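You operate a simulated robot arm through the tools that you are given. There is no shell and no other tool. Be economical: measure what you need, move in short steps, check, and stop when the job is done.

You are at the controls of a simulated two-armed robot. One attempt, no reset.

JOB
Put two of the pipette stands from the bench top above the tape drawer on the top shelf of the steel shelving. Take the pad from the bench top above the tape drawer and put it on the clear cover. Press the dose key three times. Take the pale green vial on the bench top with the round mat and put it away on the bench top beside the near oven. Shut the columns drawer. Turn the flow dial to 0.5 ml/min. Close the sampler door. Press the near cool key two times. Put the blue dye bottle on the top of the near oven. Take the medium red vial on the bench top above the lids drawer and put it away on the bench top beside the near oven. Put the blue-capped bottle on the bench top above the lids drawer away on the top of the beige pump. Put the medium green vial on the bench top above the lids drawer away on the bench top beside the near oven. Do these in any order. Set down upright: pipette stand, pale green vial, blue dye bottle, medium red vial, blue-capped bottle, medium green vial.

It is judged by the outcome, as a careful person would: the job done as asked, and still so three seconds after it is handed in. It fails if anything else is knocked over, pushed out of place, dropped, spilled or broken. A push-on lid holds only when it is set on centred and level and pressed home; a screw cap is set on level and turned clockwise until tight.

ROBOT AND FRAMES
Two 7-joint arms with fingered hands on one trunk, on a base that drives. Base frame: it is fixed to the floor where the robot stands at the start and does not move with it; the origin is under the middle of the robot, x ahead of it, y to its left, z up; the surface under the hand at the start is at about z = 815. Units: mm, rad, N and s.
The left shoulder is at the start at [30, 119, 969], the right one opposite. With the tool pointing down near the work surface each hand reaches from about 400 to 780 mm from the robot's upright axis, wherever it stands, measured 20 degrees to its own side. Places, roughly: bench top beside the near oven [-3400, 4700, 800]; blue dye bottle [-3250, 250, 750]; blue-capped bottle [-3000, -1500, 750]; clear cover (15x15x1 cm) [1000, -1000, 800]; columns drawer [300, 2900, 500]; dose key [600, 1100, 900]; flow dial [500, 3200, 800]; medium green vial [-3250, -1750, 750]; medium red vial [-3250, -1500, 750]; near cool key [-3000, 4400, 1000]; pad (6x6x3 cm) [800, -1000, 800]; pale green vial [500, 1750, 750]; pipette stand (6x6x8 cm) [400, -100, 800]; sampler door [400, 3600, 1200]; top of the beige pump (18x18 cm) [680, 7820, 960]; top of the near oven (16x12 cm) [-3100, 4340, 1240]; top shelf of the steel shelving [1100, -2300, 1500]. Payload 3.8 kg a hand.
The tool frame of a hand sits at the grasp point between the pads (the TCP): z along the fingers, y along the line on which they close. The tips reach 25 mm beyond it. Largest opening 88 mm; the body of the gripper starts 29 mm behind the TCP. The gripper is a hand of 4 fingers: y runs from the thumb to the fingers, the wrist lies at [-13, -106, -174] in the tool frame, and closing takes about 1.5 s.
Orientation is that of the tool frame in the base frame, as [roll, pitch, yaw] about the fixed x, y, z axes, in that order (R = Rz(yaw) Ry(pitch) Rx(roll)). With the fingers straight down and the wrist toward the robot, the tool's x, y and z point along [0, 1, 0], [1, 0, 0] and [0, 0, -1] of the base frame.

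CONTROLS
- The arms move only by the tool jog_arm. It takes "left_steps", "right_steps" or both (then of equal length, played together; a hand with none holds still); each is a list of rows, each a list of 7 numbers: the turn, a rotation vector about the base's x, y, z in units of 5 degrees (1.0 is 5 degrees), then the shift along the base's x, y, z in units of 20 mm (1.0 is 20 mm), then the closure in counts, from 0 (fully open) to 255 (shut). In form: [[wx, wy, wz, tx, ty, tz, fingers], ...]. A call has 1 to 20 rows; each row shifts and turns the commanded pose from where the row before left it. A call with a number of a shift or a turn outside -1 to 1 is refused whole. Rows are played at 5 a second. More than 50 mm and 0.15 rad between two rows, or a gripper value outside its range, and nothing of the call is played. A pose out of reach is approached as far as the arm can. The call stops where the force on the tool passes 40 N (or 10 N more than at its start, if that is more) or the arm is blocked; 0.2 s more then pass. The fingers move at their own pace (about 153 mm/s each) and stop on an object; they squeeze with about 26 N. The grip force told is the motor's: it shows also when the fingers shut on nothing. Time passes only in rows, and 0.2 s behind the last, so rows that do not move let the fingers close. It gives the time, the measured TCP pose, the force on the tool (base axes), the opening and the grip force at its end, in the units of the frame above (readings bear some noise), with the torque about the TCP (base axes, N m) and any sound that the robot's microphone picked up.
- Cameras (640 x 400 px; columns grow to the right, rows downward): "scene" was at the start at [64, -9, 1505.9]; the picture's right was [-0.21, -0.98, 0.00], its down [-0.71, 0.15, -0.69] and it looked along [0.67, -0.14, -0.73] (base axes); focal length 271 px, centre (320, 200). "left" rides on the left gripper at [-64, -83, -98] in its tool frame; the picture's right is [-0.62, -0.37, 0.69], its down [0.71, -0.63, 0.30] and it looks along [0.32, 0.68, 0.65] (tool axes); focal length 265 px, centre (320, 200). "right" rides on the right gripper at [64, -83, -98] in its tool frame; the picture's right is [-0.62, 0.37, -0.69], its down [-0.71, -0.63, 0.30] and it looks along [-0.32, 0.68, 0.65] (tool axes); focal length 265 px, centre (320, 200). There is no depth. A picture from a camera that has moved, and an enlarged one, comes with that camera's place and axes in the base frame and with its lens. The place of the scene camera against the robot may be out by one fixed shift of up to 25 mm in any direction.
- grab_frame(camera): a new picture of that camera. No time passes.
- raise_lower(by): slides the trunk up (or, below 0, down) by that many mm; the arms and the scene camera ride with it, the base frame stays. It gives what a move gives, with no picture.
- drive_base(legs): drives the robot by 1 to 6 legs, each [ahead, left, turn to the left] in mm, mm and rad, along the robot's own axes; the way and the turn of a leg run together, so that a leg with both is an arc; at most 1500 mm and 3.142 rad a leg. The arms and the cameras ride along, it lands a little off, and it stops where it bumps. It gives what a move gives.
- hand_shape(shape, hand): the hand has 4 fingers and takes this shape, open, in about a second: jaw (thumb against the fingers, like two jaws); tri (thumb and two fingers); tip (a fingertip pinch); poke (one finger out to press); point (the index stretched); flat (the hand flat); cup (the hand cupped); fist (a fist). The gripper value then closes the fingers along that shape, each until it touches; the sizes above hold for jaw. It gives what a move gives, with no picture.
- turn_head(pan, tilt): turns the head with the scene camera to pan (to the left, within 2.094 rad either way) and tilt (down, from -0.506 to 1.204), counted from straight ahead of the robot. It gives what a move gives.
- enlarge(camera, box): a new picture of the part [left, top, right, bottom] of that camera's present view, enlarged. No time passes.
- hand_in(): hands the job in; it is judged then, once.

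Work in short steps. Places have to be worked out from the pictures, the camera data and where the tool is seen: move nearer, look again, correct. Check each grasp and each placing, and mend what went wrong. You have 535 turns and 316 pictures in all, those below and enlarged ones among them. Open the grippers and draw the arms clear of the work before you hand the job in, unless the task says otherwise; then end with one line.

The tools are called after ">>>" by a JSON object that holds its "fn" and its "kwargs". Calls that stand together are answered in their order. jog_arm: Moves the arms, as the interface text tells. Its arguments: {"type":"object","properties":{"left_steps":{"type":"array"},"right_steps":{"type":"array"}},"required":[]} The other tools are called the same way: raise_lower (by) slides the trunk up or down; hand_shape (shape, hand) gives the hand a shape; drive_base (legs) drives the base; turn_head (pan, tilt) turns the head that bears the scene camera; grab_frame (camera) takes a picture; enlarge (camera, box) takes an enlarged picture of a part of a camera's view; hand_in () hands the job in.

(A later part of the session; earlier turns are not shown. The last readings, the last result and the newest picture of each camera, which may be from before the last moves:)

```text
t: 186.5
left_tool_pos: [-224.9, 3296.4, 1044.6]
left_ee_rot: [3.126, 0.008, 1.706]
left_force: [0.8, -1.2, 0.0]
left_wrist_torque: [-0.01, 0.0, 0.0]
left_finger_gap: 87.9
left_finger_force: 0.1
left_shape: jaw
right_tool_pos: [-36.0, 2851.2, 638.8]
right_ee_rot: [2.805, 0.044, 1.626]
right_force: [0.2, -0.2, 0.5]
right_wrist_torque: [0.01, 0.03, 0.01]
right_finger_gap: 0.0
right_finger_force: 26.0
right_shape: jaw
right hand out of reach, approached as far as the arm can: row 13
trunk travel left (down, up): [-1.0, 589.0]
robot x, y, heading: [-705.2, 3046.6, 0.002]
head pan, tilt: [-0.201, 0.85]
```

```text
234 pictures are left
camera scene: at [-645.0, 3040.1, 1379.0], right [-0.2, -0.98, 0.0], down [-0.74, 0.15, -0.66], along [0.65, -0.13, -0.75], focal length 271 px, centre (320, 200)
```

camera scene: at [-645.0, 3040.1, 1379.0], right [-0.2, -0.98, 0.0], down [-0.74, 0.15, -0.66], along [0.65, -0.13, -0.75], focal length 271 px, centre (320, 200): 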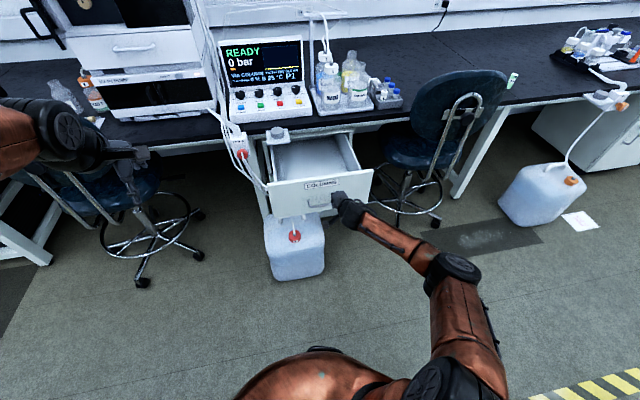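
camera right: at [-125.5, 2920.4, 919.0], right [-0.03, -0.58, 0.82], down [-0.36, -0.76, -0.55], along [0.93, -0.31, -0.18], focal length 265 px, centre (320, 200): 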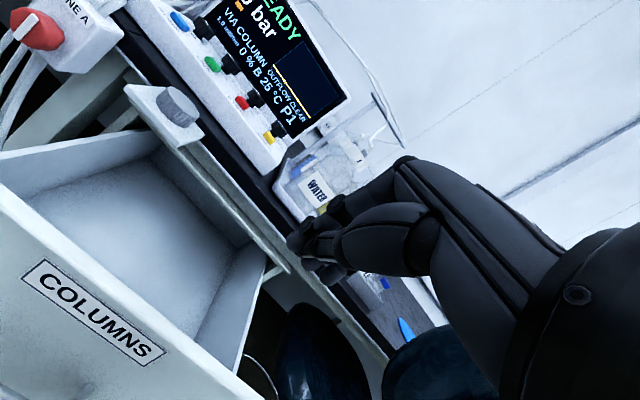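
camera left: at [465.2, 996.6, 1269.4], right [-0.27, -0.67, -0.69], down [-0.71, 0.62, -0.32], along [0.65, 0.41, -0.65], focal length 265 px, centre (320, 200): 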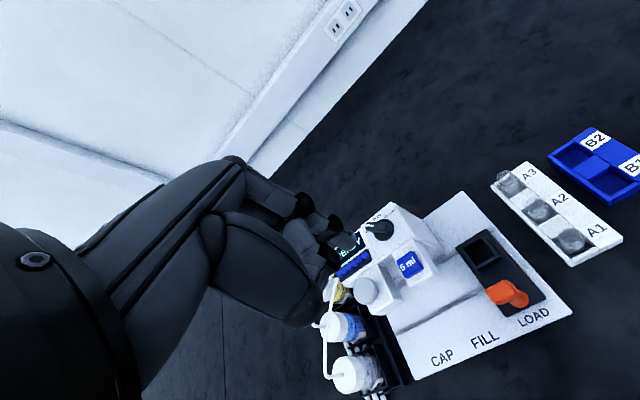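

Extend another 60 mm and lower a bit, then look.

>>> {"fn": "jog_arm", "kwargs": {"right_steps": [[0, 0, 0, 1, 0.5, 0, 255], [0, 0, 0, 1, 0.5, 0, 255], [0, 0, 0, 1, 0, -0.6, 255], [0, 0, 0, 0, 0, -0.7, 255]]}}

>>> {"fn": "enlarge", "kwargs": {"camera": "scene", "box": [250, 120, 400, 240]}}

>>> {"fn": "grab_frame", "kwargs": {"camera": "right"}}

```text
t: 187.5
left_tool_pos: [-226.3, 3297.1, 1044.9]
left_ee_rot: [3.125, 0.008, 1.705]
left_force: [-0.7, 0.0, 0.5]
left_wrist_torque: [0.01, -0.02, 0.01]
left_finger_gap: 88.0
left_finger_force: 0.0
left_shape: jaw
right_tool_pos: [22.7, 2871.6, 611.5]
right_ee_rot: [2.805, 0.045, 1.615]
right_force: [0.4, 0.1, 0.0]
right_wrist_torque: [-0.02, 0.0, -0.01]
right_finger_gap: 0.0
right_finger_force: 25.9
right_shape: jaw
trunk travel left (down, up): [-1.0, 589.0]
robot x, y, heading: [-707.5, 3049.5, -0.002]
head pan, tilt: [-0.201, 0.85]
```

```text
3.33 times, centred on (325, 180) of scene
camera zoom: at [-644.8, 3040.6, 1379.0], right [-0.2, -0.98, 0.0], down [-0.74, 0.15, -0.66], along [0.65, -0.13, -0.75], focal length 902 px, centre (303, 267)
```

zoom: 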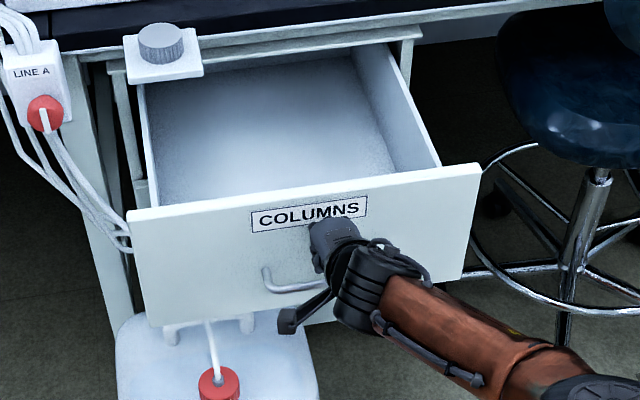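

```text
232 pictures are left
camera right: at [-91.4, 2934.8, 675.0], right [0.14, -0.58, 0.8], down [-0.46, -0.76, -0.46], along [0.88, -0.31, -0.38], focal length 265 px, centre (320, 200)
```

right: 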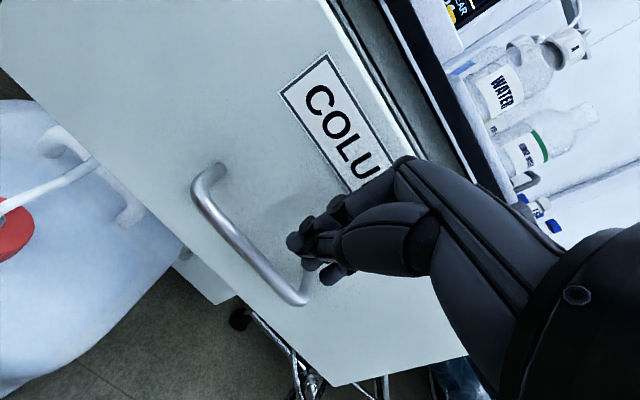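

Fingertips are in front of the panel, just above the handle. Raise 12 mm and push forward.

>>> {"fn": "jog_arm", "kwargs": {"right_steps": [[0, 0, 0, 0, 0, 0.6, 255], [0, 0, 0, 0.8, 0, 0, 255], [0, 0, 0, 0.8, 0, 0, 255], [0, 0, 0, 0.8, 0, 0, 255], [0, 0, 0, 0.8, 0, 0, 255], [0, 0, 0, 0.8, 0, 0, 255]]}}

>>> {"fn": "enlarge", "kwargs": {"camera": "scene", "box": [250, 120, 400, 240]}}

```text
t: 188.9
left_tool_pos: [-225.8, 3298.3, 1044.9]
left_ee_rot: [3.126, 0.01, 1.705]
left_force: [0.0, 0.6, 0.9]
left_wrist_torque: [0.01, 0.01, 0.02]
left_finger_gap: 88.0
left_finger_force: 0.1
left_shape: jaw
right_tool_pos: [57.8, 2875.5, 628.0]
right_ee_rot: [2.804, 0.048, 1.614]
right_force: [-0.7, -0.7, 1.2]
right_wrist_torque: [-0.01, 0.01, 0.02]
right_finger_gap: 0.0
right_finger_force: 26.1
right_shape: jaw
right hand out of reach, approached as far as the arm can: row 4, 5, 6
trunk travel left (down, up): [-1.0, 589.0]
robot x, y, heading: [-709.1, 3049.6, 0.004]
head pan, tilt: [-0.201, 0.85]
```

```text
3.33 times, centred on (325, 180) of scene
camera zoom: at [-644.8, 3041.2, 1379.0], right [-0.2, -0.98, 0.0], down [-0.74, 0.15, -0.66], along [0.65, -0.13, -0.75], focal length 902 px, centre (303, 267)
```

zoom: 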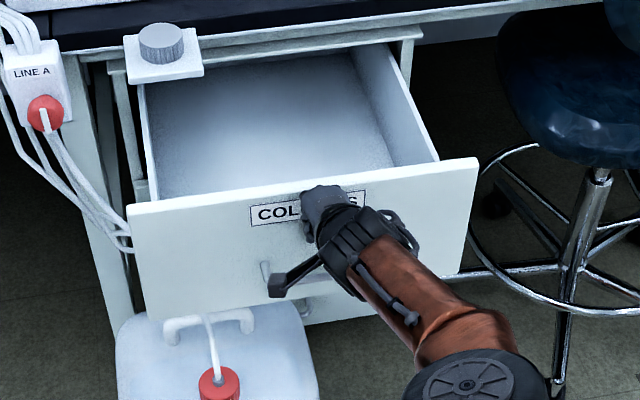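

Arm at its limit; push the rest by driving the base forward gently.

>>> {"fn": "drive_base", "kwargs": {"legs": [[100, 0, 0]]}}

>>> {"fn": "grab_frame", "kwargs": {"camera": "scene"}}

```text
t: 190.1
left_tool_pos: [-125.1, 3297.4, 1044.6]
left_ee_rot: [3.127, 0.01, 1.704]
left_force: [1.0, 0.4, -1.6]
left_wrist_torque: [0.02, 0.04, -0.01]
left_finger_gap: 87.8
left_finger_force: 0.1
left_shape: jaw
right_tool_pos: [157.2, 2874.5, 626.7]
right_ee_rot: [2.805, 0.046, 1.615]
right_force: [0.2, 0.7, 0.1]
right_wrist_torque: [-0.04, -0.01, 0.0]
right_finger_gap: 0.0
right_finger_force: 25.9
right_shape: jaw
trunk travel left (down, up): [-1.0, 589.0]
robot x, y, heading: [-607.0, 3047.5, 0.001]
head pan, tilt: [-0.201, 0.85]
```

```text
230 pictures are left
camera scene: at [-543.9, 3040.9, 1378.9], right [-0.2, -0.98, 0.0], down [-0.74, 0.15, -0.66], along [0.65, -0.13, -0.75], focal length 271 px, centre (320, 200)
```

scene: 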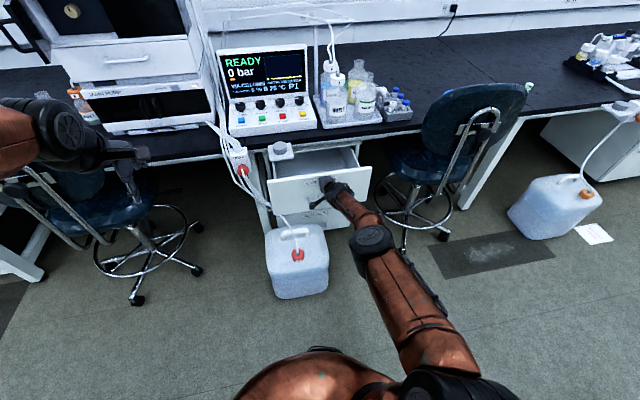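

The drawer is closing easily. Continue 80 mm.

>>> {"fn": "drive_base", "kwargs": {"legs": [[80, 0, 0]]}}

>>> {"fn": "enlarge", "kwargs": {"camera": "scene", "box": [230, 100, 430, 240]}}

>>> {"fn": "grab_frame", "kwargs": {"camera": "right"}}

```text
t: 191.1
left_tool_pos: [-45.2, 3297.8, 1044.6]
left_ee_rot: [3.127, 0.009, 1.704]
left_force: [0.0, -0.1, -0.1]
left_wrist_torque: [-0.01, 0.0, 0.0]
left_finger_gap: 88.2
left_finger_force: 0.1
left_shape: jaw
right_tool_pos: [237.5, 2875.4, 626.5]
right_ee_rot: [2.805, 0.045, 1.612]
right_force: [-0.9, 0.3, -0.3]
right_wrist_torque: [0.0, 0.0, 0.0]
right_finger_gap: 0.0
right_finger_force: 26.2
right_shape: jaw
trunk travel left (down, up): [-1.0, 589.0]
robot x, y, heading: [-526.2, 3048.8, 0.003]
head pan, tilt: [-0.201, 0.85]
```

```text
2.86 times, centred on (330, 170) of scene
camera zoom: at [-464.3, 3041.0, 1378.9], right [-0.2, -0.98, 0.0], down [-0.74, 0.15, -0.66], along [0.65, -0.13, -0.75], focal length 773 px, centre (291, 286)
```

zoom: 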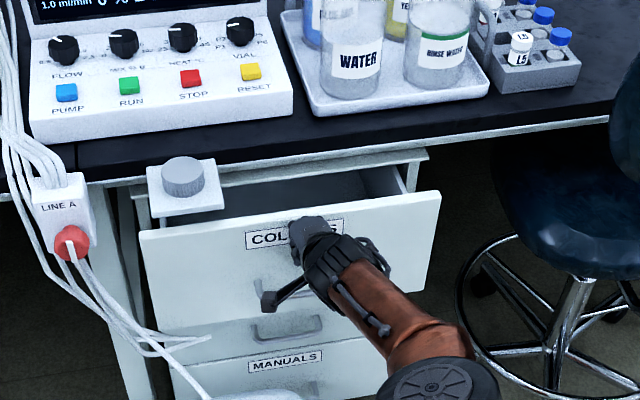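

```text
228 pictures are left
camera right: at [123.0, 2938.0, 690.1], right [0.14, -0.58, 0.8], down [-0.46, -0.76, -0.46], along [0.87, -0.31, -0.38], focal length 265 px, centre (320, 200)
```

right: 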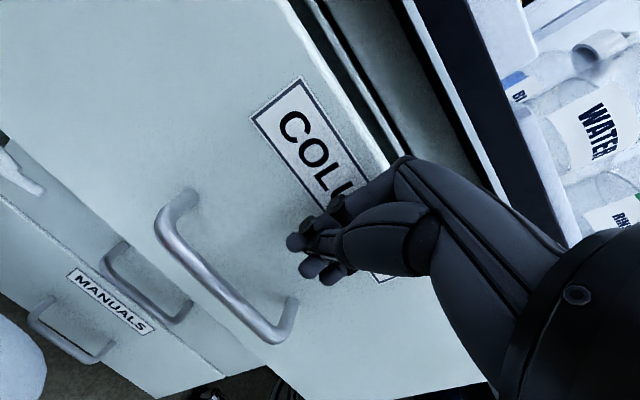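

>>> {"fn": "drive_base", "kwargs": {"legs": [[40, 0, 0]]}}

>>> {"fn": "enlarge", "kwargs": {"camera": "scene", "box": [230, 100, 430, 240]}}

>>> {"fn": "grab_frame", "kwargs": {"camera": "right"}}

```text
t: 192.0
left_tool_pos: [-5.8, 3297.1, 1045.2]
left_ee_rot: [3.127, 0.01, 1.706]
left_force: [0.7, 0.5, 0.4]
left_wrist_torque: [0.02, 0.02, 0.01]
left_finger_gap: 87.9
left_finger_force: 0.1
left_shape: jaw
right_tool_pos: [277.1, 2876.8, 626.9]
right_ee_rot: [2.804, 0.047, 1.613]
right_force: [0.0, 0.6, 1.0]
right_wrist_torque: [0.0, -0.01, 0.0]
right_finger_gap: 0.0
right_finger_force: 25.9
right_shape: jaw
trunk travel left (down, up): [-1.0, 589.0]
robot x, y, heading: [-487.3, 3051.5, 0.006]
head pan, tilt: [-0.201, 0.85]
```

```text
2.86 times, centred on (330, 170) of scene
camera zoom: at [-423.7, 3041.1, 1378.9], right [-0.2, -0.98, 0.0], down [-0.74, 0.15, -0.66], along [0.65, -0.13, -0.75], focal length 773 px, centre (291, 286)
```

zoom: 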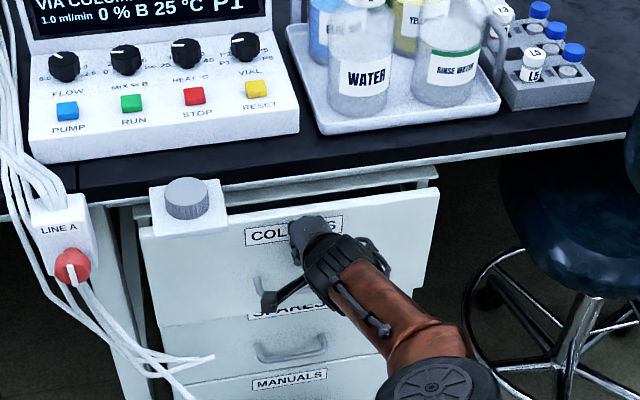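

```text
226 pictures are left
camera right: at [163.6, 2938.3, 690.0], right [0.14, -0.58, 0.8], down [-0.46, -0.76, -0.46], along [0.87, -0.31, -0.38], focal length 265 px, centre (320, 200)
```

right: 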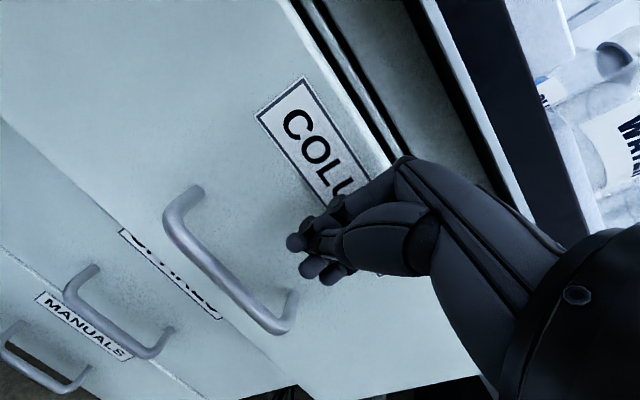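

>>> {"fn": "drive_base", "kwargs": {"legs": [[30, 0, 0]]}}

>>> {"fn": "grab_frame", "kwargs": {"camera": "right"}}

```text
t: 192.8
left_tool_pos: [25.4, 3297.2, 1044.7]
left_ee_rot: [3.127, 0.008, 1.705]
left_force: [-0.5, 0.2, -0.2]
left_wrist_torque: [-0.01, -0.03, 0.0]
left_finger_gap: 87.9
left_finger_force: 0.0
left_shape: jaw
right_tool_pos: [307.6, 2875.4, 627.2]
right_ee_rot: [2.805, 0.047, 1.615]
right_force: [0.6, -0.6, -0.5]
right_wrist_torque: [0.02, -0.01, -0.03]
right_finger_gap: 0.1
right_finger_force: 26.3
right_shape: jaw
trunk travel left (down, up): [-1.0, 589.0]
robot x, y, heading: [-455.7, 3047.6, 0.006]
head pan, tilt: [-0.201, 0.85]
```

```text
225 pictures are left
camera right: at [193.4, 2938.3, 690.0], right [0.14, -0.58, 0.8], down [-0.46, -0.76, -0.46], along [0.87, -0.31, -0.38], focal length 265 px, centre (320, 200)
```

right: 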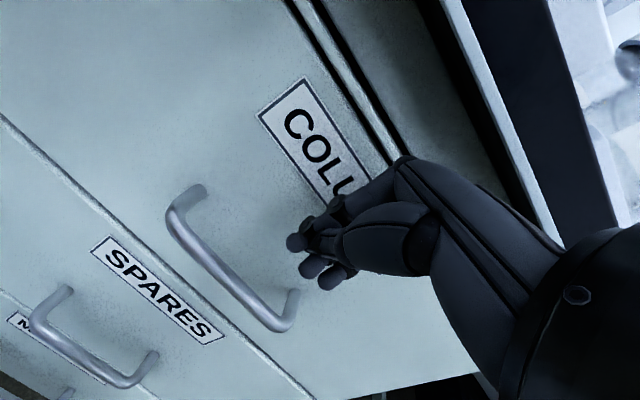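

Nearly shut. Continue in 10 mm legs watching the force.

>>> {"fn": "drive_base", "kwargs": {"legs": [[12, 0, 0]]}}

>>> {"fn": "grab_frame", "kwargs": {"camera": "right"}}

```text
t: 193.6
left_tool_pos: [37.0, 3297.8, 1044.3]
left_ee_rot: [3.127, 0.009, 1.702]
left_force: [-0.2, 0.1, 0.1]
left_wrist_torque: [-0.01, 0.02, 0.01]
left_finger_gap: 87.9
left_finger_force: 0.0
left_shape: jaw
right_tool_pos: [318.8, 2874.6, 626.2]
right_ee_rot: [2.804, 0.047, 1.613]
right_force: [0.4, 0.6, 0.9]
right_wrist_torque: [-0.01, 0.01, -0.01]
right_finger_gap: 0.2
right_finger_force: 26.3
right_shape: jaw
trunk travel left (down, up): [-1.0, 589.0]
robot x, y, heading: [-446.3, 3051.9, 0.001]
head pan, tilt: [-0.201, 0.85]
```

```text
224 pictures are left
camera right: at [205.5, 2938.3, 690.2], right [0.14, -0.58, 0.8], down [-0.46, -0.76, -0.46], along [0.87, -0.31, -0.38], focal length 265 px, centre (320, 200)
```

right: 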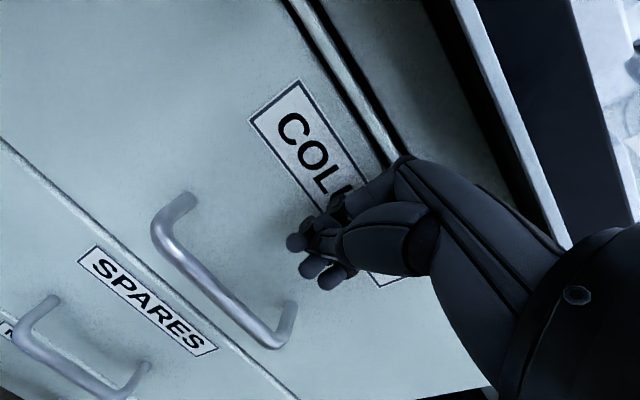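

>>> {"fn": "drive_base", "kwargs": {"legs": [[10, 0, 0]]}}

>>> {"fn": "grab_frame", "kwargs": {"camera": "right"}}

>>> {"fn": "enlarge", "kwargs": {"camera": "scene", "box": [230, 100, 430, 240]}}

```text
t: 194.3
left_tool_pos: [45.1, 3298.1, 1045.6]
left_ee_rot: [3.125, 0.011, 1.704]
left_force: [0.2, -0.2, -0.7]
left_wrist_torque: [-0.03, 0.01, 0.01]
left_finger_gap: 87.9
left_finger_force: 0.1
left_shape: jaw
right_tool_pos: [326.4, 2874.4, 628.2]
right_ee_rot: [2.805, 0.047, 1.612]
right_force: [-27.2, -0.6, 3.5]
right_wrist_torque: [-0.04, -0.51, -0.35]
right_finger_gap: 0.1
right_finger_force: 26.0
right_shape: jaw
trunk travel left (down, up): [-1.0, 589.0]
robot x, y, heading: [-434.8, 3046.4, 0.002]
head pan, tilt: [-0.201, 0.85]
```

```text
223 pictures are left
camera right: at [212.9, 2938.0, 691.4], right [0.14, -0.58, 0.8], down [-0.46, -0.76, -0.46], along [0.87, -0.31, -0.38], focal length 265 px, centre (320, 200)
```

right: 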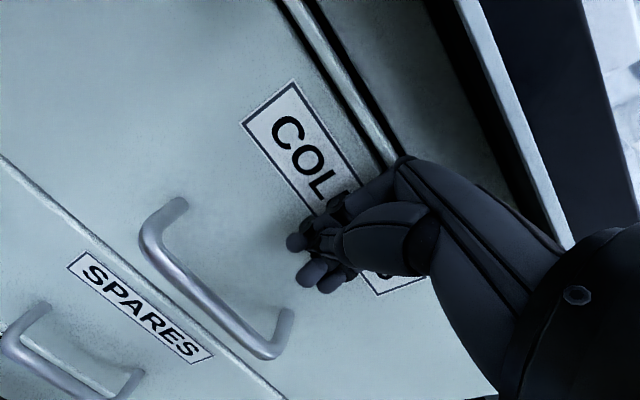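

```text
2.86 times, centred on (330, 170) of scene
camera zoom: at [-376.5, 3041.3, 1379.2], right [-0.2, -0.98, 0.0], down [-0.74, 0.15, -0.66], along [0.65, -0.13, -0.75], focal length 773 px, centre (291, 286)
```

zoom: 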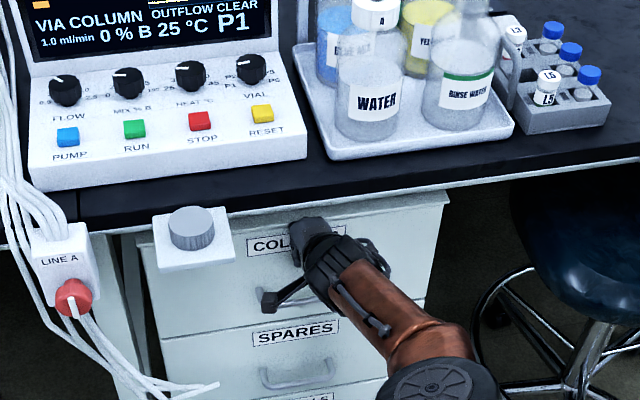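

The drawer is fully shut (27 N contact, flush). Back off, raise the right hand and prepare for the flow dial.

>>> {"fn": "drive_base", "kwargs": {"legs": [[-130, 0, 0]]}}

>>> {"fn": "jog_arm", "kwargs": {"right_steps": [[0, 0, 0, -1, 0, 1, 255], [0, 0, 0, -1, 0, 1, 255], [0, 0, 0, -1, 0, 1, 255], [0, 0, 0, -1, 0, 1, 255], [0, 0, 0, -1, 0, 1, 255], [0, 0, 0, -1, 0, 1, 255], [0, 1, 0, -1, 0, 1, 255], [0, 1, 0, -1, 0, 1, 255], [0, 1, 0, -1, 0, 1, 255], [0, 0.8, 0, -1, 0, 1, 0], [0, 0, 0, -1, 0, 1, 0], [0, 0, 0, -1, 0, 1, 0], [0, 0, 0, -1, 0, 1, 0], [0, 0, 0, -1, 0, 1, 0], [0, 0, 0, 0, 0, 1, 0], [0, 0, 0, 0, 0, 1, 0], [0, 0, 0, 0, 0, 1, 0], [0, 0, 0, 0, 0, 1, 0], [0, 0, 0, 0, 0, 1, 0], [0, 0, 0, 0, 0, 1, 0]]}}

>>> {"fn": "raise_lower", "kwargs": {"by": 120}}

>>> {"fn": "turn_head", "kwargs": {"pan": 0.1, "tilt": 0.8}}

>>> {"fn": "grab_frame", "kwargs": {"camera": "scene"}}

```text
t: 195.6
left_tool_pos: [-82.7, 3298.2, 1044.7]
left_ee_rot: [3.125, 0.01, 1.707]
left_force: [0.2, -0.2, -0.3]
left_wrist_torque: [0.04, 0.02, -0.01]
left_finger_gap: 87.9
left_finger_force: 0.0
left_shape: jaw
right_tool_pos: [199.7, 2875.5, 626.9]
right_ee_rot: [2.806, 0.048, 1.614]
right_force: [0.1, 0.1, 0.7]
right_wrist_torque: [-0.02, 0.04, 0.04]
right_finger_gap: 0.2
right_finger_force: 25.9
right_shape: jaw
trunk travel left (down, up): [-1.0, 589.0]
robot x, y, heading: [-565.2, 3048.7, 0.004]
head pan, tilt: [-0.201, 0.85]
```

```text
t: 199.8
left_tool_pos: [-82.8, 3298.6, 1043.8]
left_ee_rot: [3.125, 0.01, 1.707]
left_force: [-0.3, 0.3, -0.2]
left_wrist_torque: [0.03, 0.0, -0.04]
left_finger_gap: 87.8
left_finger_force: 0.0
left_shape: jaw
right_tool_pos: [-79.3, 2876.7, 1026.5]
right_ee_rot: [3.138, 0.029, 1.626]
right_force: [0.5, -0.2, -0.1]
right_wrist_torque: [-0.02, -0.02, 0.04]
right_finger_gap: 87.7
right_finger_force: 0.1
right_shape: jaw
trunk travel left (down, up): [-1.0, 589.0]
robot x, y, heading: [-564.0, 3048.3, 0.005]
head pan, tilt: [-0.201, 0.85]
```

```text
t: 201.3
left_tool_pos: [-82.0, 3297.5, 1164.1]
left_ee_rot: [3.126, 0.012, 1.706]
left_force: [-0.6, -0.7, -0.3]
left_wrist_torque: [0.01, -0.04, 0.0]
left_finger_gap: 87.5
left_finger_force: 0.0
left_shape: jaw
right_tool_pos: [-78.3, 2875.2, 1147.4]
right_ee_rot: [3.139, 0.03, 1.626]
right_force: [-0.8, 0.7, -0.7]
right_wrist_torque: [0.02, -0.02, -0.03]
right_finger_gap: 87.9
right_finger_force: 0.1
right_shape: jaw
trunk travel left (down, up): [-121.0, 469.0]
robot x, y, heading: [-560.6, 3045.4, 0.004]
head pan, tilt: [-0.201, 0.85]
```

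```text
t: 202.1
left_tool_pos: [-82.6, 3298.1, 1165.8]
left_ee_rot: [3.126, 0.012, 1.705]
left_force: [-0.4, 0.1, -0.1]
left_wrist_torque: [0.03, 0.0, -0.01]
left_finger_gap: 87.8
left_finger_force: 0.1
left_shape: jaw
right_tool_pos: [-79.7, 2875.0, 1147.1]
right_ee_rot: [3.138, 0.029, 1.628]
right_force: [-1.0, -0.1, -0.6]
right_wrist_torque: [-0.01, 0.01, -0.02]
right_finger_gap: 87.7
right_finger_force: 0.0
right_shape: jaw
trunk travel left (down, up): [-121.0, 469.0]
robot x, y, heading: [-562.6, 3051.3, 0.006]
head pan, tilt: [0.099, 0.799]
```

```text
221 pictures are left
camera scene: at [-497.7, 3064.5, 1503.0], right [0.1, -0.99, 0.0], down [-0.71, -0.07, -0.7], along [0.69, 0.07, -0.72], focal length 271 px, centre (320, 200)
```

scene: 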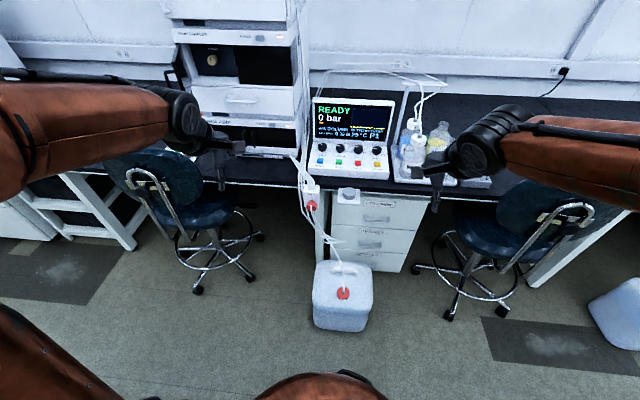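

Carboy front is at x≈10, so I can stand at x≈-265 at most. Move there and view the dial with the left camera.

>>> {"fn": "drive_base", "kwargs": {"legs": [[285, -30, 0]]}}

>>> {"fn": "jog_arm", "kwargs": {"left_steps": [[0, 0, 0, 1, -0.5, 0, 0], [0, 0, 0, 1, -0.5, 0, 0], [0, 0, 0, 1, -0.5, 0, 0], [0, 0, 0, 1, -0.5, 0, 0], [0, 0, 0, 1, -0.5, 0, 0], [0, 0, 0, 1, -0.5, 0, 0], [0, 0, 0, 1, -0.5, 0, 0], [0, 0, 0, 1, 0, 0, 0], [0, 0, 0, 1, 0, 0, 0], [0, 0, 0, 1, 0, 0, 0]]}}

>>> {"fn": "grab_frame", "kwargs": {"camera": "left"}}

>>> {"fn": "grab_frame", "kwargs": {"camera": "scene"}}

```text
t: 204.1
left_tool_pos: [207.6, 3268.9, 1163.8]
left_ee_rot: [3.129, 0.008, 1.705]
left_force: [0.0, 0.1, -0.1]
left_wrist_torque: [-0.01, 0.01, -0.01]
left_finger_gap: 88.2
left_finger_force: 0.0
left_shape: jaw
right_tool_pos: [209.7, 2845.6, 1147.0]
right_ee_rot: [3.139, 0.029, 1.625]
right_force: [-0.2, -1.1, -0.5]
right_wrist_torque: [0.0, -0.01, 0.01]
right_finger_gap: 87.6
right_finger_force: 0.0
right_shape: jaw
trunk travel left (down, up): [-121.0, 469.0]
robot x, y, heading: [-273.5, 3018.5, 0.005]
head pan, tilt: [0.099, 0.799]
```

```text
t: 206.3
left_tool_pos: [409.2, 3198.4, 1163.5]
left_ee_rot: [3.124, 0.011, 1.705]
left_force: [-0.5, -0.8, -0.1]
left_wrist_torque: [-0.01, 0.0, -0.02]
left_finger_gap: 87.7
left_finger_force: 0.1
left_shape: jaw
right_tool_pos: [209.3, 2845.8, 1147.4]
right_ee_rot: [3.139, 0.029, 1.623]
right_force: [0.9, 0.1, 0.0]
right_wrist_torque: [0.04, 0.01, 0.0]
right_finger_gap: 87.6
right_finger_force: 0.0
right_shape: jaw
trunk travel left (down, up): [-121.0, 469.0]
robot x, y, heading: [-276.2, 3021.0, 0.002]
head pan, tilt: [0.099, 0.799]
```

```text
220 pictures are left
camera left: at [333.1, 3124.8, 1261.7], right [-0.27, -0.67, -0.69], down [-0.72, 0.62, -0.32], along [0.64, 0.41, -0.65], focal length 265 px, centre (320, 200)
```

left: 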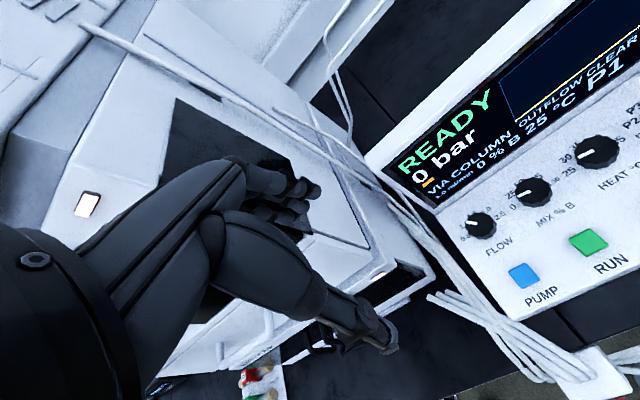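

```text
219 pictures are left
camera scene: at [-208.6, 3035.3, 1503.0], right [0.1, -0.99, 0.0], down [-0.71, -0.07, -0.7], along [0.69, 0.07, -0.72], focal length 271 px, centre (320, 200)
```

scene: 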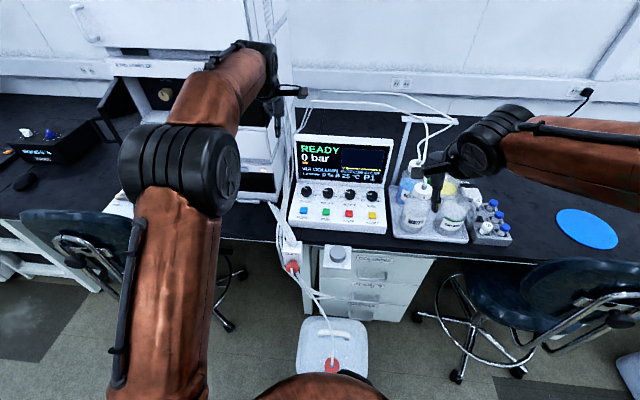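

>>> {"fn": "enlarge", "kwargs": {"camera": "left", "box": [420, 160, 580, 300]}}

>>> {"fn": "enlarge", "kwargs": {"camera": "scene", "box": [280, 130, 400, 240]}}

```text
2.86 times, centred on (500, 230) of left
camera zoom: at [333.1, 3124.8, 1261.7], right [-0.27, -0.67, -0.69], down [-0.72, 0.62, -0.32], along [0.64, 0.41, -0.65], focal length 758 px, centre (-194, 114)
```

zoom: 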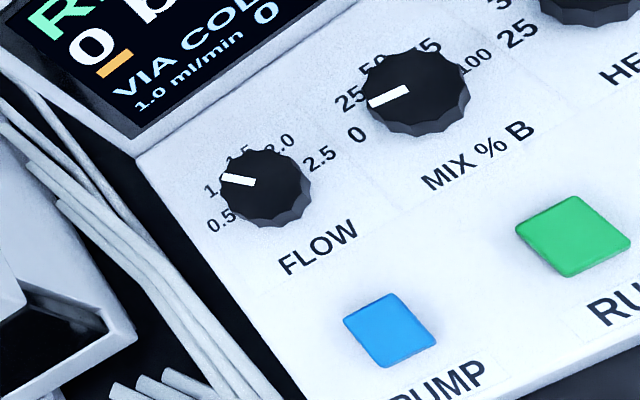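

```text
3.64 times, centred on (340, 185) of scene
camera zoom: at [-208.6, 3035.3, 1503.0], right [0.1, -0.99, 0.0], down [-0.71, -0.07, -0.7], along [0.69, 0.07, -0.72], focal length 984 px, centre (247, 254)
```

zoom: 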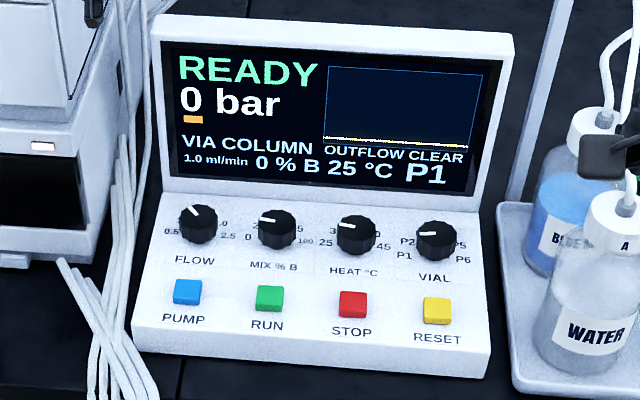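

Dial top ≈ (510,3152,787), ~40 mm diameter; 0.5 is about 45° counter-clockwise from 1.0. Bring the left hand, tilted ~20°, to a standoff above it.

>>> {"fn": "jog_arm", "kwargs": {"left_steps": [[0, 0, -1, 0.5, -0.6, -1, 0], [0, 0, -0.5, 0.5, -0.6, -1, 0], [0, -1, 0, 0.5, -0.6, -1, 0], [0, -1, 0, 0.5, -0.5, -1, 0], [0, -1, 0, 0.5, 0, -1, 0], [0, -1, 0, 0.5, 0, -1, 0], [0, 0, 0, 0.5, 0, -1, 0], [0, 0, 0, 0, 0, -1, 0], [0, 0, 0, 0, 0, -1, 0], [0, 0, 0, 0, 0, -1, 0], [0, 0, 0, 0, 0, -1, 0]]}}

>>> {"fn": "grab_frame", "kwargs": {"camera": "left"}}

>>> {"fn": "grab_frame", "kwargs": {"camera": "scene"}}

```text
t: 208.7
left_tool_pos: [475.2, 3152.2, 943.2]
left_ee_rot: [2.776, 0.011, 1.571]
left_force: [-1.0, -0.4, 0.0]
left_wrist_torque: [0.01, -0.01, -0.01]
left_finger_gap: 88.1
left_finger_force: 0.0
left_shape: jaw
right_tool_pos: [208.6, 2846.0, 1145.9]
right_ee_rot: [3.138, 0.03, 1.626]
right_force: [-0.3, -0.2, 0.9]
right_wrist_torque: [0.04, -0.03, -0.04]
right_finger_gap: 87.6
right_finger_force: 0.2
right_shape: jaw
trunk travel left (down, up): [-121.0, 469.0]
robot x, y, heading: [-278.0, 3015.3, -0.001]
head pan, tilt: [0.099, 0.799]
```

```text
216 pictures are left
camera left: at [364.0, 3089.2, 1007.1], right [-0.1, -0.63, -0.77], down [-0.48, 0.71, -0.52], along [0.87, 0.32, -0.37], focal length 265 px, centre (320, 200)
```

left: 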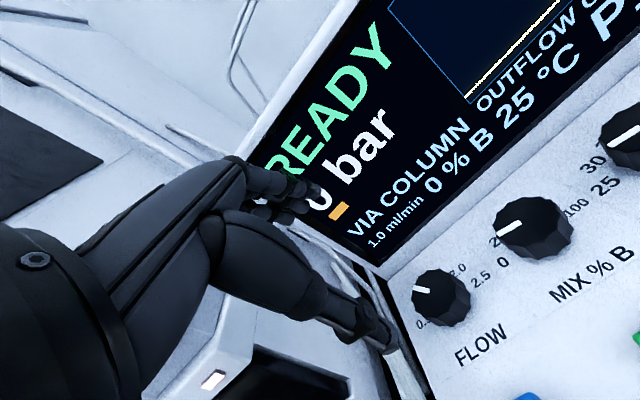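

```text
215 pictures are left
camera scene: at [-209.2, 3035.2, 1503.0], right [0.1, -0.99, 0.0], down [-0.71, -0.07, -0.7], along [0.69, 0.07, -0.72], focal length 271 px, centre (320, 200)
```

scene: 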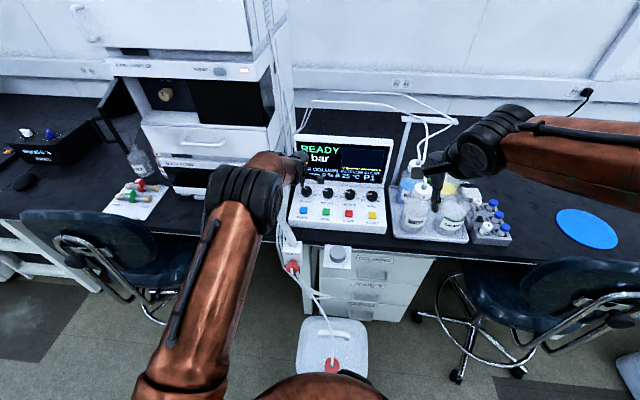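

Range to the dial is uncertain (z 787–825). Move closer along the tool direction and re-measure.

>>> {"fn": "jog_arm", "kwargs": {"left_steps": [[0, 0, 0, 0.2, 0.1, -1, 0], [0, 0, 0, 0.2, 0.05, -1, 0], [0, 0, 0, 0.2, 0, -1, 0], [0, 0, 0, 0.1, 0, -1, 0], [0, 0, 0, 0, 0, 0, 0]]}}

>>> {"fn": "grab_frame", "kwargs": {"camera": "left"}}

>>> {"fn": "enlarge", "kwargs": {"camera": "scene", "box": [270, 130, 370, 230]}}

```text
t: 209.9
left_tool_pos: [490.1, 3154.7, 863.8]
left_ee_rot: [2.779, 0.01, 1.571]
left_force: [0.6, 0.3, 0.7]
left_wrist_torque: [0.0, -0.02, -0.01]
left_finger_gap: 87.9
left_finger_force: 0.0
left_shape: jaw
right_tool_pos: [208.1, 2844.6, 1146.8]
right_ee_rot: [3.138, 0.03, 1.624]
right_force: [0.1, -0.4, 0.2]
right_wrist_torque: [0.0, 0.0, 0.0]
right_finger_gap: 87.7
right_finger_force: 0.0
right_shape: jaw
trunk travel left (down, up): [-121.0, 469.0]
robot x, y, heading: [-279.6, 3018.0, 0.002]
head pan, tilt: [0.099, 0.799]
```

```text
214 pictures are left
camera left: at [378.0, 3091.6, 927.1], right [-0.1, -0.63, -0.77], down [-0.48, 0.71, -0.52], along [0.87, 0.32, -0.37], focal length 265 px, centre (320, 200)
```

left: 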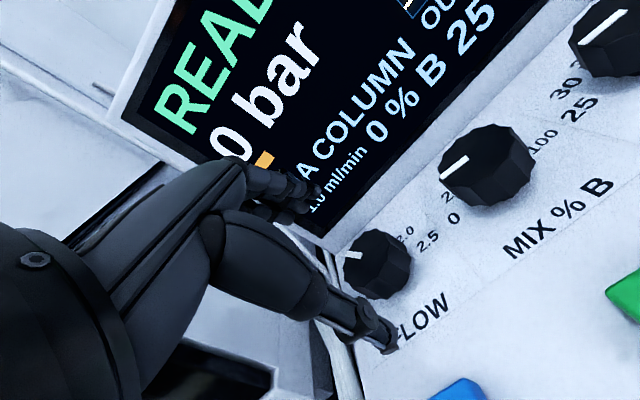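

```text
4.00 times, centred on (320, 180) of scene
camera zoom: at [-209.7, 3035.1, 1503.1], right [0.1, -0.99, 0.0], down [-0.71, -0.07, -0.7], along [0.69, 0.07, -0.72], focal length 1083 px, centre (320, 280)
```

zoom: 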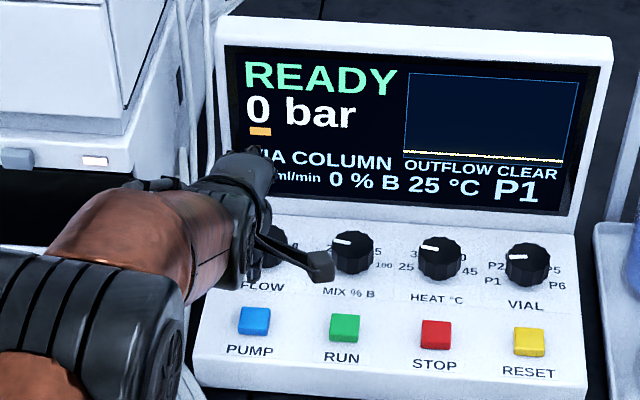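

The dial lies right on the tool axis, about 50 mm ahead of the TCP. Advance 30 mm along the tool axis and check.

>>> {"fn": "jog_arm", "kwargs": {"left_steps": [[0, 0, 0, 0.27, 0, -0.7, 0], [0, 0, 0, 0.27, 0, -0.7, 0], [0, 0, 0, 0, 0, 0, 0]]}}

>>> {"fn": "grab_frame", "kwargs": {"camera": "left"}}

```text
t: 210.7
left_tool_pos: [501.8, 3155.6, 840.5]
left_ee_rot: [2.771, 0.009, 1.571]
left_force: [-1.5, 0.0, 11.5]
left_wrist_torque: [-0.06, 0.56, 0.0]
left_finger_gap: 88.0
left_finger_force: 0.0
left_shape: jaw
right_tool_pos: [207.4, 2845.9, 1146.3]
right_ee_rot: [3.137, 0.03, 1.625]
right_force: [0.1, -0.9, -0.2]
right_wrist_torque: [0.01, -0.01, 0.01]
right_finger_gap: 87.7
right_finger_force: 0.0
right_shape: jaw
trunk travel left (down, up): [-121.0, 469.0]
robot x, y, heading: [-277.1, 3021.1, -0.001]
head pan, tilt: [0.099, 0.799]
```

```text
212 pictures are left
camera left: at [388.3, 3091.3, 902.2], right [-0.09, -0.63, -0.77], down [-0.48, 0.71, -0.52], along [0.87, 0.32, -0.37], focal length 265 px, centre (320, 200)
```

left: 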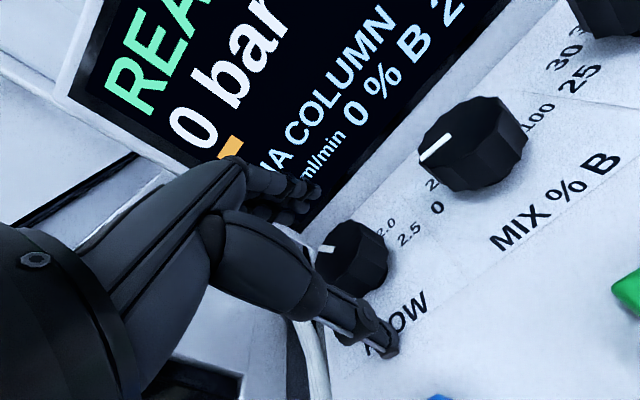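

The thumb touched the panel (z≈800): the panel is about level, so I should grip with the hand vertical. Retreat up and un-tilt.

>>> {"fn": "jog_arm", "kwargs": {"left_steps": [[0, 0, 0, 0, 0, 1, 0], [0, 0, 0, 0, 0, 0.8, 0], [0, 1, 0, 0.1, 0, 0, 0], [0, 1, 0, 0.1, 0, 0, 0], [0, 1, 0, 0, 0, 0, 0], [0, 1, 0, 0, 0, 0, 0], [0, 0.2, 0, 0, 0, 0, 0], [0, 0, 0, 0, 0, 0, 0]]}}

>>> {"fn": "grab_frame", "kwargs": {"camera": "left"}}

```text
t: 212.5
left_tool_pos: [476.2, 3149.6, 875.3]
left_ee_rot: [-3.14, 0.01, 1.576]
left_force: [0.0, 1.2, -0.1]
left_wrist_torque: [-0.02, 0.02, 0.0]
left_finger_gap: 87.6
left_finger_force: 0.0
left_shape: jaw
left hand out of reach, approached as far as the arm can: row 5, 6, 7
right_tool_pos: [208.5, 2845.8, 1148.4]
right_ee_rot: [3.138, 0.028, 1.626]
right_force: [0.1, 0.2, -0.7]
right_wrist_torque: [0.01, 0.0, -0.03]
right_finger_gap: 87.5
right_finger_force: 0.1
right_shape: jaw
trunk travel left (down, up): [-121.0, 469.0]
robot x, y, heading: [-276.2, 3023.3, -0.002]
head pan, tilt: [0.099, 0.799]
```

```text
211 pictures are left
camera left: at [394.8, 3086.9, 974.7], right [-0.37, -0.63, -0.69], down [-0.63, 0.71, -0.31], along [0.68, 0.32, -0.66], focal length 265 px, centre (320, 200)
```

left: 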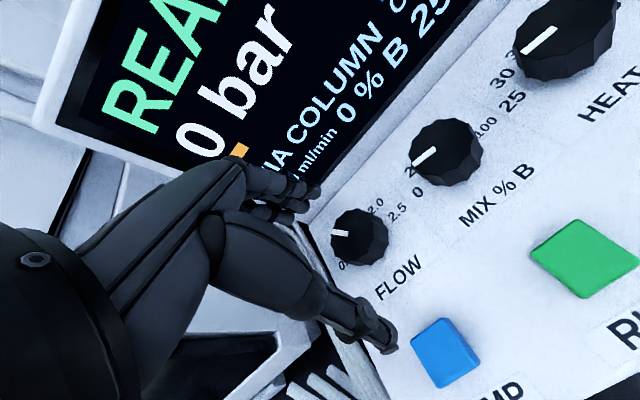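

At this spot the vertical reach ends 26 mm short because of the carboy. I'll move left of the carboy and use the right hand instead. First raise and retract the left hand.

>>> {"fn": "jog_arm", "kwargs": {"left_steps": [[0, 0, 0, 0, 0, 1, 0], [0, 0, 0, 0, 0, 1, 0], [0, 0, 0, 0, 0, 1, 0], [0, 0, 0, 0, 0, 1, 0], [0, 0, 0, 0, 0, 1, 0], [0, 0, 0, -1, 0, 1, 0], [0, 0, 0, -1, 0, 1, 0], [0, 0, 0, -1, 0, 1, 0], [0, 0, 0, -1, 0, 1, 0], [0, 0, 0, -1, 0, 1, 0], [0, 0, 0, -1, 0, 1, 0], [0, 0, 0, -1, 0, 1, 0], [0, 0, 0, -1, 0, 1, 0], [0, 0, 0, -1, 0, 1, 0], [0, 0, 0, -1, 0, 0, 0], [0, 0, 0, -1, 0, 0, 0], [0, 0, 0, -1, 0, 0, 0], [0, 0, 0, -1, 0, 0, 0]]}}

>>> {"fn": "drive_base", "kwargs": {"legs": [[-150, 0, 0], [0, 350, 0]]}}

>>> {"fn": "turn_head", "kwargs": {"pan": 0.0, "tilt": 0.8}}

>>> {"fn": "grab_frame", "kwargs": {"camera": "scene"}}

```text
t: 216.3
left_tool_pos: [215.7, 3149.7, 1156.2]
left_ee_rot: [-3.139, 0.009, 1.575]
left_force: [-1.2, 0.2, 0.0]
left_wrist_torque: [0.01, -0.01, 0.01]
left_finger_gap: 87.7
left_finger_force: 0.0
left_shape: jaw
right_tool_pos: [208.3, 2847.0, 1147.2]
right_ee_rot: [3.138, 0.031, 1.624]
right_force: [-0.3, -0.6, 0.5]
right_wrist_torque: [-0.02, 0.01, 0.02]
right_finger_gap: 87.8
right_finger_force: 0.1
right_shape: jaw
trunk travel left (down, up): [-121.0, 469.0]
robot x, y, heading: [-274.9, 3021.6, 0.0]
head pan, tilt: [0.099, 0.799]
```

```text
t: 219.6
left_tool_pos: [70.4, 3505.6, 1156.2]
left_ee_rot: [-3.14, 0.01, 1.576]
left_force: [0.0, 0.5, 0.2]
left_wrist_torque: [-0.02, 0.03, 0.01]
left_finger_gap: 87.8
left_finger_force: 0.2
left_shape: jaw
right_tool_pos: [63.3, 3201.1, 1147.5]
right_ee_rot: [3.139, 0.031, 1.626]
right_force: [0.3, 0.7, -0.3]
right_wrist_torque: [-0.05, -0.01, -0.01]
right_finger_gap: 87.6
right_finger_force: 0.0
right_shape: jaw
trunk travel left (down, up): [-121.0, 469.0]
robot x, y, heading: [-423.1, 3374.5, 0.004]
head pan, tilt: [0.099, 0.799]
```

```text
t: 220.2
left_tool_pos: [69.9, 3504.7, 1156.4]
left_ee_rot: [-3.14, 0.008, 1.576]
left_force: [-0.6, 0.1, 0.7]
left_wrist_torque: [0.05, 0.0, -0.01]
left_finger_gap: 87.9
left_finger_force: 0.1
left_shape: jaw
right_tool_pos: [62.4, 3199.7, 1146.2]
right_ee_rot: [3.138, 0.029, 1.628]
right_force: [0.1, 0.0, -0.4]
right_wrist_torque: [-0.02, -0.02, 0.01]
right_finger_gap: 88.0
right_finger_force: 0.0
right_shape: jaw
trunk travel left (down, up): [-121.0, 469.0]
robot x, y, heading: [-419.3, 3375.3, 0.007]
head pan, tilt: [0.0, 0.799]
```

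```text
210 pictures are left
camera scene: at [-355.5, 3381.0, 1503.1], right [0.0, -1.0, 0.0], down [-0.72, 0.0, -0.7], along [0.7, 0.0, -0.72], focal length 271 px, centre (320, 200)
```

scene: 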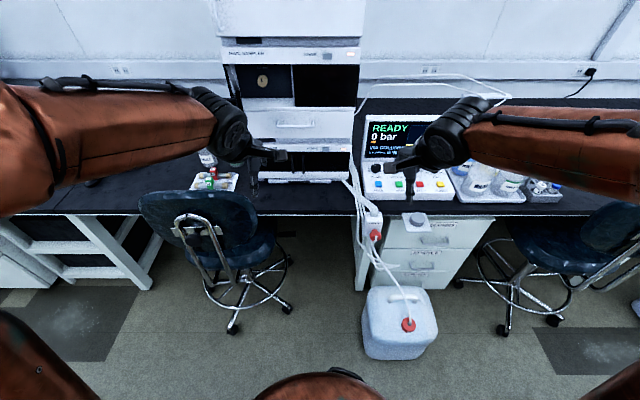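

Let me look closely at the sampler door from here before moving in.

>>> {"fn": "turn_head", "kwargs": {"pan": 0.25, "tilt": 0.35}}

>>> {"fn": "grab_frame", "kwargs": {"camera": "scene"}}

```text
t: 221.1
left_tool_pos: [70.8, 3503.9, 1156.2]
left_ee_rot: [-3.138, 0.009, 1.574]
left_force: [-0.1, 0.2, -0.8]
left_wrist_torque: [0.0, 0.0, -0.02]
left_finger_gap: 87.6
left_finger_force: 0.1
left_shape: jaw
right_tool_pos: [62.3, 3200.3, 1148.1]
right_ee_rot: [3.139, 0.03, 1.626]
right_force: [-0.4, 0.4, 0.4]
right_wrist_torque: [-0.03, -0.01, 0.01]
right_finger_gap: 87.6
right_finger_force: 0.0
right_shape: jaw
trunk travel left (down, up): [-121.0, 469.0]
robot x, y, heading: [-425.6, 3370.7, 0.002]
head pan, tilt: [0.25, 0.351]
```

```text
209 pictures are left
camera scene: at [-346.0, 3404.1, 1542.6], right [0.25, -0.97, 0.0], down [-0.33, -0.09, -0.94], along [0.91, 0.23, -0.34], focal length 271 px, centre (320, 200)
```

scene: 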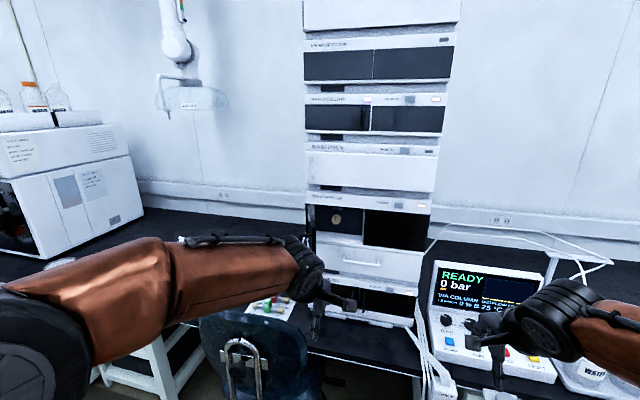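

Retract the left hand so it stays clear of the open door, then move in: left a bit and ahead.

>>> {"fn": "jog_arm", "kwargs": {"left_steps": [[0, 0, 0, -1, 0, 0, 0], [0, 0, 0, -1, 0, 0, 0], [0, 0, 0, -1, 0, 0, 0], [0, 0, 0, -1, 0, 0, 0], [0, 0, 0, -1, 0, 0, 0], [0, 0, 0, -1, 0, 0, 0], [0, 0, 0, 0, 0, 0, 0]]}}

>>> {"fn": "drive_base", "kwargs": {"legs": [[0, 60, 0], [220, 0, 0]]}}

>>> {"fn": "turn_head", "kwargs": {"pan": 0.1, "tilt": 0.6}}

>>> {"fn": "grab_frame", "kwargs": {"camera": "scene"}}

```text
t: 222.7
left_tool_pos: [-48.2, 3506.4, 1155.7]
left_ee_rot: [-3.14, 0.007, 1.576]
left_force: [-0.6, -0.3, 0.4]
left_wrist_torque: [0.0, -0.01, -0.01]
left_finger_gap: 87.6
left_finger_force: 0.1
left_shape: jaw
right_tool_pos: [62.6, 3200.4, 1146.5]
right_ee_rot: [3.137, 0.03, 1.628]
right_force: [-1.1, -0.8, 0.6]
right_wrist_torque: [-0.01, 0.02, 0.02]
right_finger_gap: 87.6
right_finger_force: 0.0
right_shape: jaw
trunk travel left (down, up): [-121.0, 469.0]
robot x, y, heading: [-421.9, 3370.5, 0.003]
head pan, tilt: [0.25, 0.351]
```

```text
t: 225.0
left_tool_pos: [169.7, 3565.7, 1155.7]
left_ee_rot: [-3.137, 0.009, 1.578]
left_force: [-0.3, 0.3, -0.2]
left_wrist_torque: [-0.03, 0.04, -0.02]
left_finger_gap: 87.8
left_finger_force: 0.0
left_shape: jaw
right_tool_pos: [280.3, 3261.6, 1145.8]
right_ee_rot: [3.14, 0.03, 1.627]
right_force: [0.5, 0.5, -0.3]
right_wrist_torque: [0.01, -0.01, 0.0]
right_finger_gap: 88.0
right_finger_force: 0.1
right_shape: jaw
trunk travel left (down, up): [-121.0, 469.0]
robot x, y, heading: [-204.6, 3432.7, 0.009]
head pan, tilt: [0.25, 0.351]
```

```text
t: 225.7
left_tool_pos: [168.9, 3566.7, 1157.0]
left_ee_rot: [-3.139, 0.009, 1.577]
left_force: [0.7, 0.2, -0.5]
left_wrist_torque: [0.02, -0.02, 0.0]
left_finger_gap: 87.8
left_finger_force: 0.0
left_shape: jaw
right_tool_pos: [279.0, 3262.3, 1146.3]
right_ee_rot: [3.138, 0.03, 1.627]
right_force: [0.4, -0.1, -0.2]
right_wrist_torque: [0.0, 0.01, -0.02]
right_finger_gap: 88.0
right_finger_force: 0.2
right_shape: jaw
trunk travel left (down, up): [-121.0, 469.0]
robot x, y, heading: [-204.3, 3432.5, 0.007]
head pan, tilt: [0.099, 0.6]
```

```text
208 pictures are left
camera scene: at [-131.1, 3451.0, 1520.0], right [0.1, -0.99, 0.0], down [-0.56, -0.06, -0.83], along [0.82, 0.09, -0.56], focal length 271 px, centre (320, 200)
```

scene: 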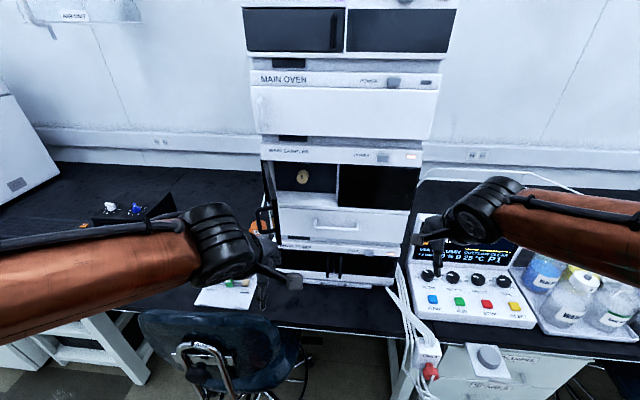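

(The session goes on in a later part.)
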